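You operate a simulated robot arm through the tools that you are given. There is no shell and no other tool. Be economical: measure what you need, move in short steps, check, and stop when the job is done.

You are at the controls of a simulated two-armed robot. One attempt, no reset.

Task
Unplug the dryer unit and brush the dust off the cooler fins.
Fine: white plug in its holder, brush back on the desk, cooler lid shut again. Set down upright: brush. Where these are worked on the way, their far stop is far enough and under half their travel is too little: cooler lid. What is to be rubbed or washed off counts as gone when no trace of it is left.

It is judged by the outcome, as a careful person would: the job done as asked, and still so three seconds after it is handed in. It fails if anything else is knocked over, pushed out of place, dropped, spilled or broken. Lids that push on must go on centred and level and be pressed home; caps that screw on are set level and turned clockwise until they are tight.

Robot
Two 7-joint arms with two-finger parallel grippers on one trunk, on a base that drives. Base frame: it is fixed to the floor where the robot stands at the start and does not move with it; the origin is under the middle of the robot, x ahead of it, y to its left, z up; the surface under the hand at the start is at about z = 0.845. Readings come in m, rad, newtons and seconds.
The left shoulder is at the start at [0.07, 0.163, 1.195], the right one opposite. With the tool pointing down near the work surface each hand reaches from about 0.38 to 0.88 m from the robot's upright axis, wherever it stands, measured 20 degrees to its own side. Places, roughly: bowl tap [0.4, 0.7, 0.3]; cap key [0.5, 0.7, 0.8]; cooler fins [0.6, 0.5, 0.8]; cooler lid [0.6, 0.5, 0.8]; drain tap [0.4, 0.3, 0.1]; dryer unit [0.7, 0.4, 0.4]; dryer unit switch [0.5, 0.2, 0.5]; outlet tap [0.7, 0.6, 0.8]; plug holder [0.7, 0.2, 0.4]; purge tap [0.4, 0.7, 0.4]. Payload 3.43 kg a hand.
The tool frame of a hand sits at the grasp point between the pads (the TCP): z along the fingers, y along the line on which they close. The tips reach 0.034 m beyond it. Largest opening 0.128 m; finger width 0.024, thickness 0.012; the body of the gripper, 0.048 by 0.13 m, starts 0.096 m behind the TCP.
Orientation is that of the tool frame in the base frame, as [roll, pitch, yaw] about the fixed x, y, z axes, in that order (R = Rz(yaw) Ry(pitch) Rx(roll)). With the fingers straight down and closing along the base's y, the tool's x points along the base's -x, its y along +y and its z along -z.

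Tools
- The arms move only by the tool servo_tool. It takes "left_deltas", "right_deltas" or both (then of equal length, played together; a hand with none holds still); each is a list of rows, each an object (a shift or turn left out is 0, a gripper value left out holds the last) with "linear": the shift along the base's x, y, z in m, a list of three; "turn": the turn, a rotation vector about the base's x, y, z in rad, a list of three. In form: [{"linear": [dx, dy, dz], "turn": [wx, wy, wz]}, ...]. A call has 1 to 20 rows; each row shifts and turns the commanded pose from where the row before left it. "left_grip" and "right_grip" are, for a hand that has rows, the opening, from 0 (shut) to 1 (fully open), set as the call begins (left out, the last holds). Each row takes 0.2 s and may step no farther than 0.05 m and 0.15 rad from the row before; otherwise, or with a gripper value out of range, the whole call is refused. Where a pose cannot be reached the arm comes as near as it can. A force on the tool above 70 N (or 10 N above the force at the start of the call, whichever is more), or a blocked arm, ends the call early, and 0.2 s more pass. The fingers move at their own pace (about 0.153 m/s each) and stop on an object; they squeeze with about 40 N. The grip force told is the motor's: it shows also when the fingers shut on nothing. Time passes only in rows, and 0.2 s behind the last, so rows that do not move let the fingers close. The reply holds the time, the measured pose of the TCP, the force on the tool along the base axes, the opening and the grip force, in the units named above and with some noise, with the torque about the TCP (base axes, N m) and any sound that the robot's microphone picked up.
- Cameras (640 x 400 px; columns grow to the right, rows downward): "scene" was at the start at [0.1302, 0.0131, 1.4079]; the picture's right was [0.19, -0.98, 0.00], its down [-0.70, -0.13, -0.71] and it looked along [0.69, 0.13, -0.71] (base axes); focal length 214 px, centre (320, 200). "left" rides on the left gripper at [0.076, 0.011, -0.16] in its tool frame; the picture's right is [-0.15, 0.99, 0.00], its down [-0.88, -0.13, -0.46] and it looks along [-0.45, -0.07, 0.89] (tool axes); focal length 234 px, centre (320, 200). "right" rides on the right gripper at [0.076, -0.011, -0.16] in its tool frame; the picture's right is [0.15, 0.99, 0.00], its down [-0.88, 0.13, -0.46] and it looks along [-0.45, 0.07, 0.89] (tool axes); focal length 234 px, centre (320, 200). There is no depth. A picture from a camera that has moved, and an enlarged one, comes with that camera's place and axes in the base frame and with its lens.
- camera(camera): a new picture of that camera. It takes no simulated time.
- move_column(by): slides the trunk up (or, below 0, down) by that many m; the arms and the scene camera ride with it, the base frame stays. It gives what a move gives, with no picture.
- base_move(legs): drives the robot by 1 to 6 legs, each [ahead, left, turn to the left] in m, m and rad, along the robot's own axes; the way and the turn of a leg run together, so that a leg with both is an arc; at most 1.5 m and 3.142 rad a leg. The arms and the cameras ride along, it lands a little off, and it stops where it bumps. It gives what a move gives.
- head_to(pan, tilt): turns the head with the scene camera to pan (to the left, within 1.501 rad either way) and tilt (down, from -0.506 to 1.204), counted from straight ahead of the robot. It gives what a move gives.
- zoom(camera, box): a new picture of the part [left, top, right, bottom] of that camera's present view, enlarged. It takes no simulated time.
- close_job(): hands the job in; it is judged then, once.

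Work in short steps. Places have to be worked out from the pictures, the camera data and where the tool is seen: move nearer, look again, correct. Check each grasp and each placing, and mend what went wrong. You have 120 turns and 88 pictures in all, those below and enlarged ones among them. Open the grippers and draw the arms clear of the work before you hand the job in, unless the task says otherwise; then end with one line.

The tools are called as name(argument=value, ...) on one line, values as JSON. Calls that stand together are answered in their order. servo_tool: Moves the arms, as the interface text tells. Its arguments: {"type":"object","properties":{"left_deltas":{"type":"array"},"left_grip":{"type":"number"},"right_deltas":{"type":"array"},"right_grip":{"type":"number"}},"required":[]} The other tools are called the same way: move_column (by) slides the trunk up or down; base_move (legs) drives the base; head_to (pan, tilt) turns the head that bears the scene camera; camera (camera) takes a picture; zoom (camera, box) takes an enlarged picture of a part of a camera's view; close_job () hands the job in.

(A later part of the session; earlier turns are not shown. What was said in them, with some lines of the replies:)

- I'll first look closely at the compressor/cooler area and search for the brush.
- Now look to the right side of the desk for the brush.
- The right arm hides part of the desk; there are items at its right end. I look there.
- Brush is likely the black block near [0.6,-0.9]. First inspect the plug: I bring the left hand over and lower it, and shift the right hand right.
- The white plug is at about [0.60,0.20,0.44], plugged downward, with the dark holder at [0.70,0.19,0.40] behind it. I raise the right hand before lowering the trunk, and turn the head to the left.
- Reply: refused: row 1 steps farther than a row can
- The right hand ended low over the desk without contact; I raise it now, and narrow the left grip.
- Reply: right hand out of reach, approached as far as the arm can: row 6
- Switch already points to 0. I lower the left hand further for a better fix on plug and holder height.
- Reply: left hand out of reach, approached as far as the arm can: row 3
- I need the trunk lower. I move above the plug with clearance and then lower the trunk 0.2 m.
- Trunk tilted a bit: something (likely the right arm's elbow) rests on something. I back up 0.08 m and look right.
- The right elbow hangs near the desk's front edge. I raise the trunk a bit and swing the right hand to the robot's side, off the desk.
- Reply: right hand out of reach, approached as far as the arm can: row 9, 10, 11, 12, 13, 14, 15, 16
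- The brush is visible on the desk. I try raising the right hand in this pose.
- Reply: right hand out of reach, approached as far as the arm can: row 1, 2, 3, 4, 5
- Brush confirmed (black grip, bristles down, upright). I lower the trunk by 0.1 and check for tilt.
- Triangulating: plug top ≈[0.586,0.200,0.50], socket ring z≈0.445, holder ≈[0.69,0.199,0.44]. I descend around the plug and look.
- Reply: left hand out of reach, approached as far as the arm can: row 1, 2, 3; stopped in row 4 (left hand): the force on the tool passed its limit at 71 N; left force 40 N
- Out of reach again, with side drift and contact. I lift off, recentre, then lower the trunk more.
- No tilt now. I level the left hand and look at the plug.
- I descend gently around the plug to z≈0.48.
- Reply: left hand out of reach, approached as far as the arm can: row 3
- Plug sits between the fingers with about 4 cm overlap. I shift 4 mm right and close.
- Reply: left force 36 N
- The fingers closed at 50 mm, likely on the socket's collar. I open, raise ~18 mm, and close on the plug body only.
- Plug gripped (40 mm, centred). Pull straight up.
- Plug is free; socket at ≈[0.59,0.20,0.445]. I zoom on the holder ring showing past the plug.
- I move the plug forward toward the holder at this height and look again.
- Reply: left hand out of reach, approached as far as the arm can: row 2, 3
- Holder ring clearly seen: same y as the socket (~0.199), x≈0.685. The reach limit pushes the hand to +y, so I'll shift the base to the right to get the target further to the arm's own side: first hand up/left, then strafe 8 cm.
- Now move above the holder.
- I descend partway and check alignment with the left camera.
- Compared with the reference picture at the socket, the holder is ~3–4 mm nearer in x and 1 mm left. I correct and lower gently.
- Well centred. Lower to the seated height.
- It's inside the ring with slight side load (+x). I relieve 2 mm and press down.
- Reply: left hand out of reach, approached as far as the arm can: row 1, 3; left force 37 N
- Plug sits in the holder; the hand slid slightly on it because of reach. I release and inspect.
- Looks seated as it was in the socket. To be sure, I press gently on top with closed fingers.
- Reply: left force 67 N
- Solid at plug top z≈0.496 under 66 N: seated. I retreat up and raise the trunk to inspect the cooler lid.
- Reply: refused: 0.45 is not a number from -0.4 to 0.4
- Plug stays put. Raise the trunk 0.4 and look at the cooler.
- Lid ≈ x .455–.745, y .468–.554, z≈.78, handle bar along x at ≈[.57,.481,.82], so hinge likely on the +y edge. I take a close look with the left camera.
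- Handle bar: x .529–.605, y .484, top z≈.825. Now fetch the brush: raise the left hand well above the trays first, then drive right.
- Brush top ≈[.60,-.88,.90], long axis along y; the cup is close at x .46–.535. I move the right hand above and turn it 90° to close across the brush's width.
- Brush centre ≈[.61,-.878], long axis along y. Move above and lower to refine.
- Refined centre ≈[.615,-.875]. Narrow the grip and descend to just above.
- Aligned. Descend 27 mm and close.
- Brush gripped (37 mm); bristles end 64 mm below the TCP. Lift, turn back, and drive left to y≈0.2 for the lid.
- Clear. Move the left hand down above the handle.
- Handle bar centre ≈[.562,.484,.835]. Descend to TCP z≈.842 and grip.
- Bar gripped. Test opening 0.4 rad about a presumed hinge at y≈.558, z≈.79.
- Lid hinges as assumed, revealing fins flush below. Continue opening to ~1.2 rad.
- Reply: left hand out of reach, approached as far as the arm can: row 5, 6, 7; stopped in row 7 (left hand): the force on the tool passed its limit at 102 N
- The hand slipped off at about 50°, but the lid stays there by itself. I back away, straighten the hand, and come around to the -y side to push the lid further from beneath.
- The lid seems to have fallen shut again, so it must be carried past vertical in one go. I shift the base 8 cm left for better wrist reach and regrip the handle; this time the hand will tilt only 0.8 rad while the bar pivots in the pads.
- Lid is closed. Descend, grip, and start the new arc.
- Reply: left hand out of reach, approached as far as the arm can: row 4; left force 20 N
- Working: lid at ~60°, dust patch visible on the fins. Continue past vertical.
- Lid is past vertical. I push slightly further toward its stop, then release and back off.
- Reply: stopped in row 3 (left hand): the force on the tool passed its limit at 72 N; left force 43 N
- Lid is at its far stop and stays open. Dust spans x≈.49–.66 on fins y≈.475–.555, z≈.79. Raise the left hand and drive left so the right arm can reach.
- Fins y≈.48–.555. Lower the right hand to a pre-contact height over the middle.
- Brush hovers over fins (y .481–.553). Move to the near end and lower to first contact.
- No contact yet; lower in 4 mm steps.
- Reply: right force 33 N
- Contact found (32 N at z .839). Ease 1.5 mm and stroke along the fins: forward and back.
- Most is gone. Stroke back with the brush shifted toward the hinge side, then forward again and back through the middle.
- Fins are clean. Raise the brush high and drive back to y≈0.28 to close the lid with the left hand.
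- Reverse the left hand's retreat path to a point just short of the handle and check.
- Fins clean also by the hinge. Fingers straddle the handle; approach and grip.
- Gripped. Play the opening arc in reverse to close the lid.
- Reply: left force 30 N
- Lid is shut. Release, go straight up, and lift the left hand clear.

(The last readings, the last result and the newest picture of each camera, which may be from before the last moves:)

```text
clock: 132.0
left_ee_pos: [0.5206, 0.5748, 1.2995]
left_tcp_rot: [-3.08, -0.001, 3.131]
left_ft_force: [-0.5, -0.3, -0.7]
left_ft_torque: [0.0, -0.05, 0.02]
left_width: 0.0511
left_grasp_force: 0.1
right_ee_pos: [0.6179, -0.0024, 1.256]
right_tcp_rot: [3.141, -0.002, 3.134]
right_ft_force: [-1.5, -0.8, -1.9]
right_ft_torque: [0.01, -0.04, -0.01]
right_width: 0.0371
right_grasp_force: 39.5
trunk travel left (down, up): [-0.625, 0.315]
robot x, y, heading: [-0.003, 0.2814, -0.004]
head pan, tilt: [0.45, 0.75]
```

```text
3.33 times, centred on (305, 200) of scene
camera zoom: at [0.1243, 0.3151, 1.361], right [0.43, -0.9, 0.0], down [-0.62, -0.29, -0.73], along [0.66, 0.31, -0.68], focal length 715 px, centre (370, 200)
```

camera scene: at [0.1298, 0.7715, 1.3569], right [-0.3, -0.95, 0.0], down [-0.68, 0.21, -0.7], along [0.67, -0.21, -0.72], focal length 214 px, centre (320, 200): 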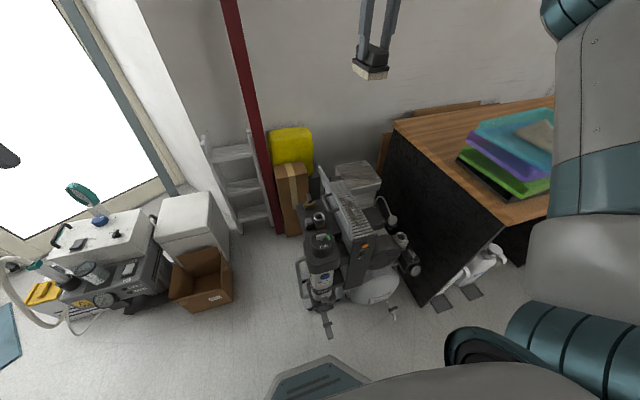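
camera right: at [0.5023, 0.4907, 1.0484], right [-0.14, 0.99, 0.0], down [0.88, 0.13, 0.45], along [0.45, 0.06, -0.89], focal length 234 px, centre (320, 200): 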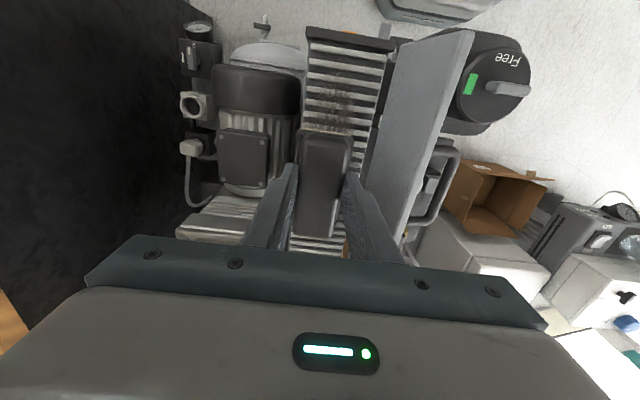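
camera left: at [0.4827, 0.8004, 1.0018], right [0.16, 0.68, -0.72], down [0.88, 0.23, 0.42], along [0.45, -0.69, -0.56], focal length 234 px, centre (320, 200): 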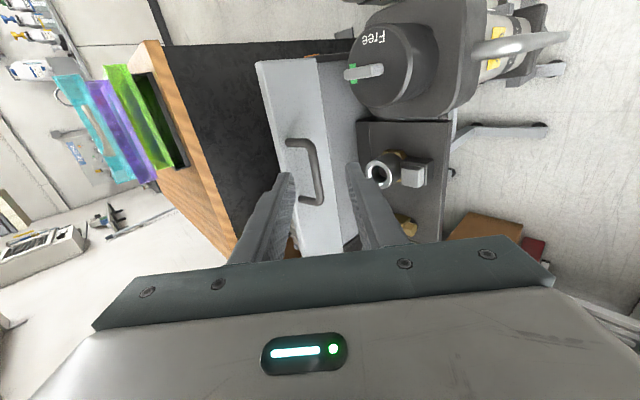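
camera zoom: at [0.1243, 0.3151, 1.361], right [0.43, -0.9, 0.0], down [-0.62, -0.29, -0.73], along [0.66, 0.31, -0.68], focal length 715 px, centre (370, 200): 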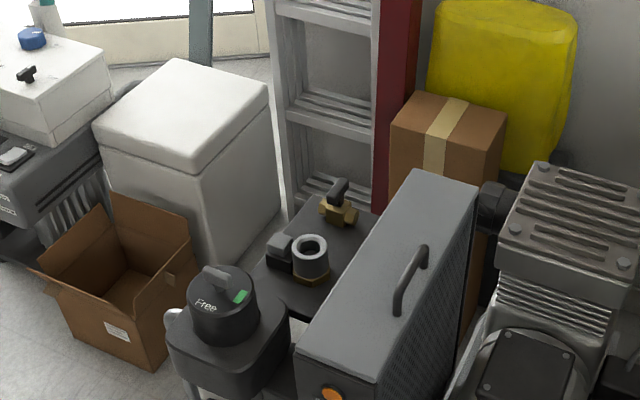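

Lid shut. Drive back to the brush's place and turn the right hand as at the pick-up.

base_move(legs=[[0, -0.863, 0]])

servo_tool(right_deltas=[{"turn": [0, 0, -0.1428]}, {"turn": [0, 0, -0.1428]}, {"turn": [0, 0, -0.1428]}, {"turn": [0, 0, -0.1428]}, {"turn": [0, 0, -0.1428]}, {"turn": [0, 0, -0.1428]}, {"turn": [0, 0, -0.1428]}, {"turn": [0, 0, -0.1428]}, {"turn": [0, 0, -0.1428]}, {"turn": [0, 0, -0.1428]}, {"turn": [0, 0, -0.1358]}, {"linear": [0, 0, 0]}])

head_to(pan=-0.45, tilt=0.7)

camera(camera="scene")

```text
clock: 136.6
left_ee_pos: [0.5156, -0.288, 1.2981]
left_tcp_rot: [-3.08, 0.0, 3.131]
left_ft_force: [-0.8, -0.2, 0.6]
left_ft_torque: [0.02, -0.01, -0.01]
left_width: 0.0512
left_grasp_force: 0.0
right_ee_pos: [0.6129, -0.8665, 1.2564]
right_tcp_rot: [-3.142, -0.002, 3.134]
right_ft_force: [0.0, -0.2, -0.4]
right_ft_torque: [-0.02, 0.04, 0.02]
right_width: 0.0371
right_grasp_force: 40.0
trunk travel left (down, up): [-0.625, 0.315]
robot x, y, heading: [-0.0063, -0.5773, -0.006]
head pan, tilt: [0.45, 0.75]
```

```text
clock: 139.2
left_ee_pos: [0.5157, -0.2889, 1.2985]
left_tcp_rot: [-3.08, 0.001, 3.132]
left_ft_force: [-0.3, 0.2, 0.1]
left_ft_torque: [0.02, 0.01, 0.0]
left_width: 0.0509
left_grasp_force: 0.0
right_ee_pos: [0.6127, -0.8644, 1.2576]
right_tcp_rot: [3.141, -0.002, 1.57]
right_ft_force: [0.3, 0.0, -1.3]
right_ft_torque: [0.0, -0.02, 0.03]
right_width: 0.0369
right_grasp_force: 39.6
trunk travel left (down, up): [-0.625, 0.315]
robot x, y, heading: [-0.0056, -0.5809, -0.008]
head pan, tilt: [0.45, 0.75]
```

```text
clock: 140.4
left_ee_pos: [0.516, -0.2893, 1.2969]
left_tcp_rot: [-3.083, 0.001, 3.134]
left_ft_force: [-0.2, -0.6, -0.6]
left_ft_torque: [-0.02, -0.01, 0.03]
left_width: 0.0512
left_grasp_force: 0.0
right_ee_pos: [0.6137, -0.8654, 1.2561]
right_tcp_rot: [3.141, -0.004, 1.573]
right_ft_force: [-0.1, 0.1, -0.6]
right_ft_torque: [0.02, -0.03, -0.01]
right_width: 0.0371
right_grasp_force: 40.4
trunk travel left (down, up): [-0.625, 0.315]
robot x, y, heading: [-0.0079, -0.5823, -0.005]
head pan, tilt: [-0.45, 0.7]
```

```text
12 pictures are left
camera scene: at [0.1213, -0.6209, 1.3652], right [-0.44, -0.9, 0.0], down [-0.58, 0.28, -0.76], along [0.69, -0.34, -0.64], focal length 214 px, centre (320, 200)
```

scene: 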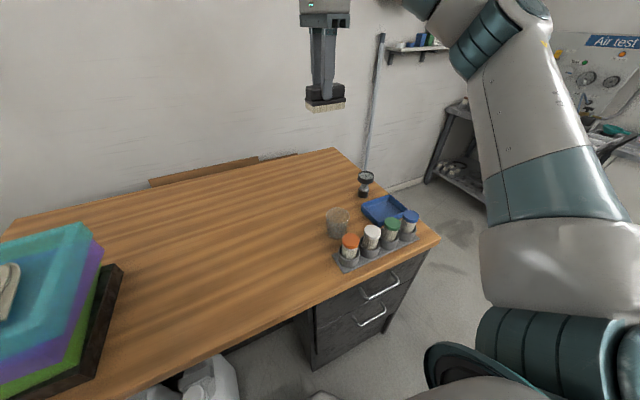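

Clear below. Lower to just above the desk at [.62,-.874].

servo_tool(right_deltas=[{"linear": [0.006, -0.008, -0.04]}, {"linear": [0, 0, -0.04]}, {"linear": [0, 0, -0.04]}, {"linear": [0, 0, -0.04]}, {"linear": [0, 0, -0.04]}, {"linear": [0, 0, -0.04]}, {"linear": [0, 0, -0.04]}, {"linear": [0, 0, -0.03]}, {"linear": [0, 0, -0.02]}, {"linear": [0, 0, -0.009]}, {"linear": [0, 0, -0.004]}, {"linear": [0, 0, 0]}])

zoom(camera="scene", box=[290, 160, 390, 250])

```text
clock: 143.0
left_ee_pos: [0.5161, -0.2883, 1.2967]
left_tcp_rot: [-3.081, 0.0, 3.132]
left_ft_force: [0.5, -0.6, -0.2]
left_ft_torque: [0.0, 0.03, 0.01]
left_width: 0.0513
left_grasp_force: 0.1
right_ee_pos: [0.6196, -0.8743, 0.9142]
right_tcp_rot: [-3.141, -0.002, 1.574]
right_ft_force: [0.4, -0.1, -1.2]
right_ft_torque: [0.03, 0.0, 0.0]
right_width: 0.0371
right_grasp_force: 40.1
trunk travel left (down, up): [-0.625, 0.315]
robot x, y, heading: [-0.0047, -0.5819, -0.009]
head pan, tilt: [-0.45, 0.7]
```

```text
4.44 times, centred on (340, 205) of scene
camera zoom: at [0.1213, -0.621, 1.3652], right [-0.44, -0.9, 0.0], down [-0.58, 0.28, -0.76], along [0.69, -0.34, -0.64], focal length 953 px, centre (231, 178)
```

zoom: 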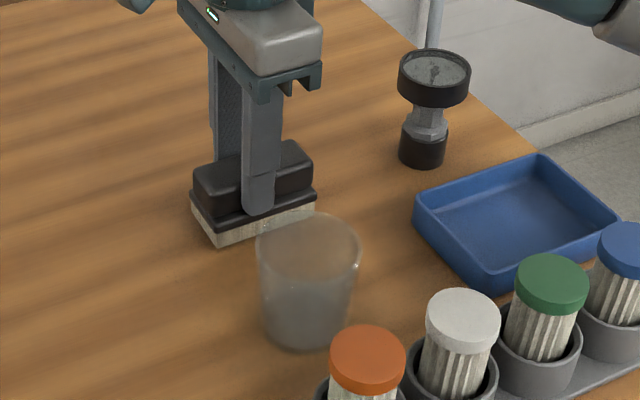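

Lower the last few millimetres until it rests.

servo_tool(right_deltas=[{"linear": [0, 0, -0.003]}, {"linear": [0, 0, -0.002]}, {"linear": [0, 0, -0.001]}, {"linear": [0, 0, 0]}])

```text
clock: 144.0
left_ee_pos: [0.5153, -0.2884, 1.2976]
left_tcp_rot: [-3.079, 0.001, 3.134]
left_ft_force: [0.1, -0.1, 0.3]
left_ft_torque: [0.0, 0.0, 0.04]
left_width: 0.0513
left_grasp_force: 0.0
right_ee_pos: [0.6189, -0.8722, 0.9069]
right_tcp_rot: [3.14, 0.0, 1.572]
right_ft_force: [0.2, -0.6, -0.7]
right_ft_torque: [0.02, 0.02, -0.02]
right_width: 0.037
right_grasp_force: 40.0
trunk travel left (down, up): [-0.625, 0.315]
robot x, y, heading: [-0.0064, -0.5812, -0.006]
head pan, tilt: [-0.45, 0.7]
```

servo_tool(right_deltas=[{"linear": [0, 0, -0.0015]}, {"linear": [0, 0, -0.0015]}, {"linear": [0, 0, -0.001]}, {"linear": [0, 0, 0]}])

```text
clock: 145.0
left_ee_pos: [0.5138, -0.2881, 1.2988]
left_tcp_rot: [-3.081, 0.003, 3.133]
left_ft_force: [0.8, -0.2, -0.2]
left_ft_torque: [0.01, -0.02, -0.01]
left_width: 0.0512
left_grasp_force: 0.1
right_ee_pos: [0.6188, -0.8719, 0.9053]
right_tcp_rot: [3.136, -0.001, 1.571]
right_ft_force: [2.5, -2.3, 15.9]
right_ft_torque: [-0.49, 0.13, 0.08]
right_width: 0.0371
right_grasp_force: 40.1
trunk travel left (down, up): [-0.625, 0.315]
robot x, y, heading: [-0.0032, -0.5813, -0.005]
head pan, tilt: [-0.45, 0.7]
```

Resting on the desk (16 N). Open modestly (cup nearby) and retreat up.

servo_tool(right_deltas=[{"linear": [0, 0, 0.001]}, {"linear": [0, 0, 0]}, {"linear": [0, 0, 0.02]}, {"linear": [0, 0, 0.03]}, {"linear": [0, 0, 0.045]}, {"linear": [0, 0, 0.045]}, {"linear": [0, 0, 0.045]}, {"linear": [0, 0, 0.045]}, {"linear": [0, 0, 0.045]}], right_grip=0.45)

zoom(camera="scene", box=[270, 150, 430, 270])

```text
clock: 147.0
left_ee_pos: [0.5145, -0.2875, 1.2976]
left_tcp_rot: [-3.079, 0.002, 3.132]
left_ft_force: [0.3, 0.4, -0.1]
left_ft_torque: [-0.05, 0.0, 0.02]
left_width: 0.0512
left_grasp_force: 0.1
right_ee_pos: [0.618, -0.8727, 1.1804]
right_tcp_rot: [3.141, -0.001, 1.574]
right_ft_force: [0.0, 0.8, 0.2]
right_ft_torque: [-0.01, 0.0, 0.02]
right_width: 0.0573
right_grasp_force: 0.1
trunk travel left (down, up): [-0.625, 0.315]
robot x, y, heading: [-0.0047, -0.5842, -0.005]
head pan, tilt: [-0.45, 0.7]
```

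```text
3.33 times, centred on (350, 210) of scene
camera zoom: at [0.1199, -0.6199, 1.3652], right [-0.44, -0.9, 0.0], down [-0.58, 0.28, -0.77], along [0.69, -0.34, -0.64], focal length 715 px, centre (220, 167)
```

zoom: 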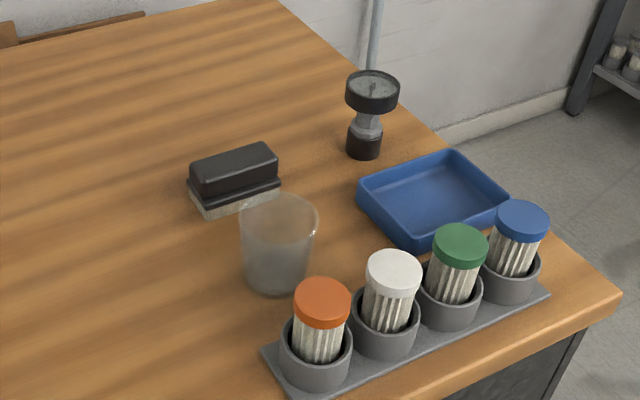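

The brush stands upright on the desk, the lid is shut, the plug is in its holder, and both hands are open and clear. Handing in.

close_job()

```text
The job is handed in.
```

The dryer unit is unplugged with its white plug in the holder, the cooler fins are brushed clean, the lid is shut again, and the brush stands upright on the desk.
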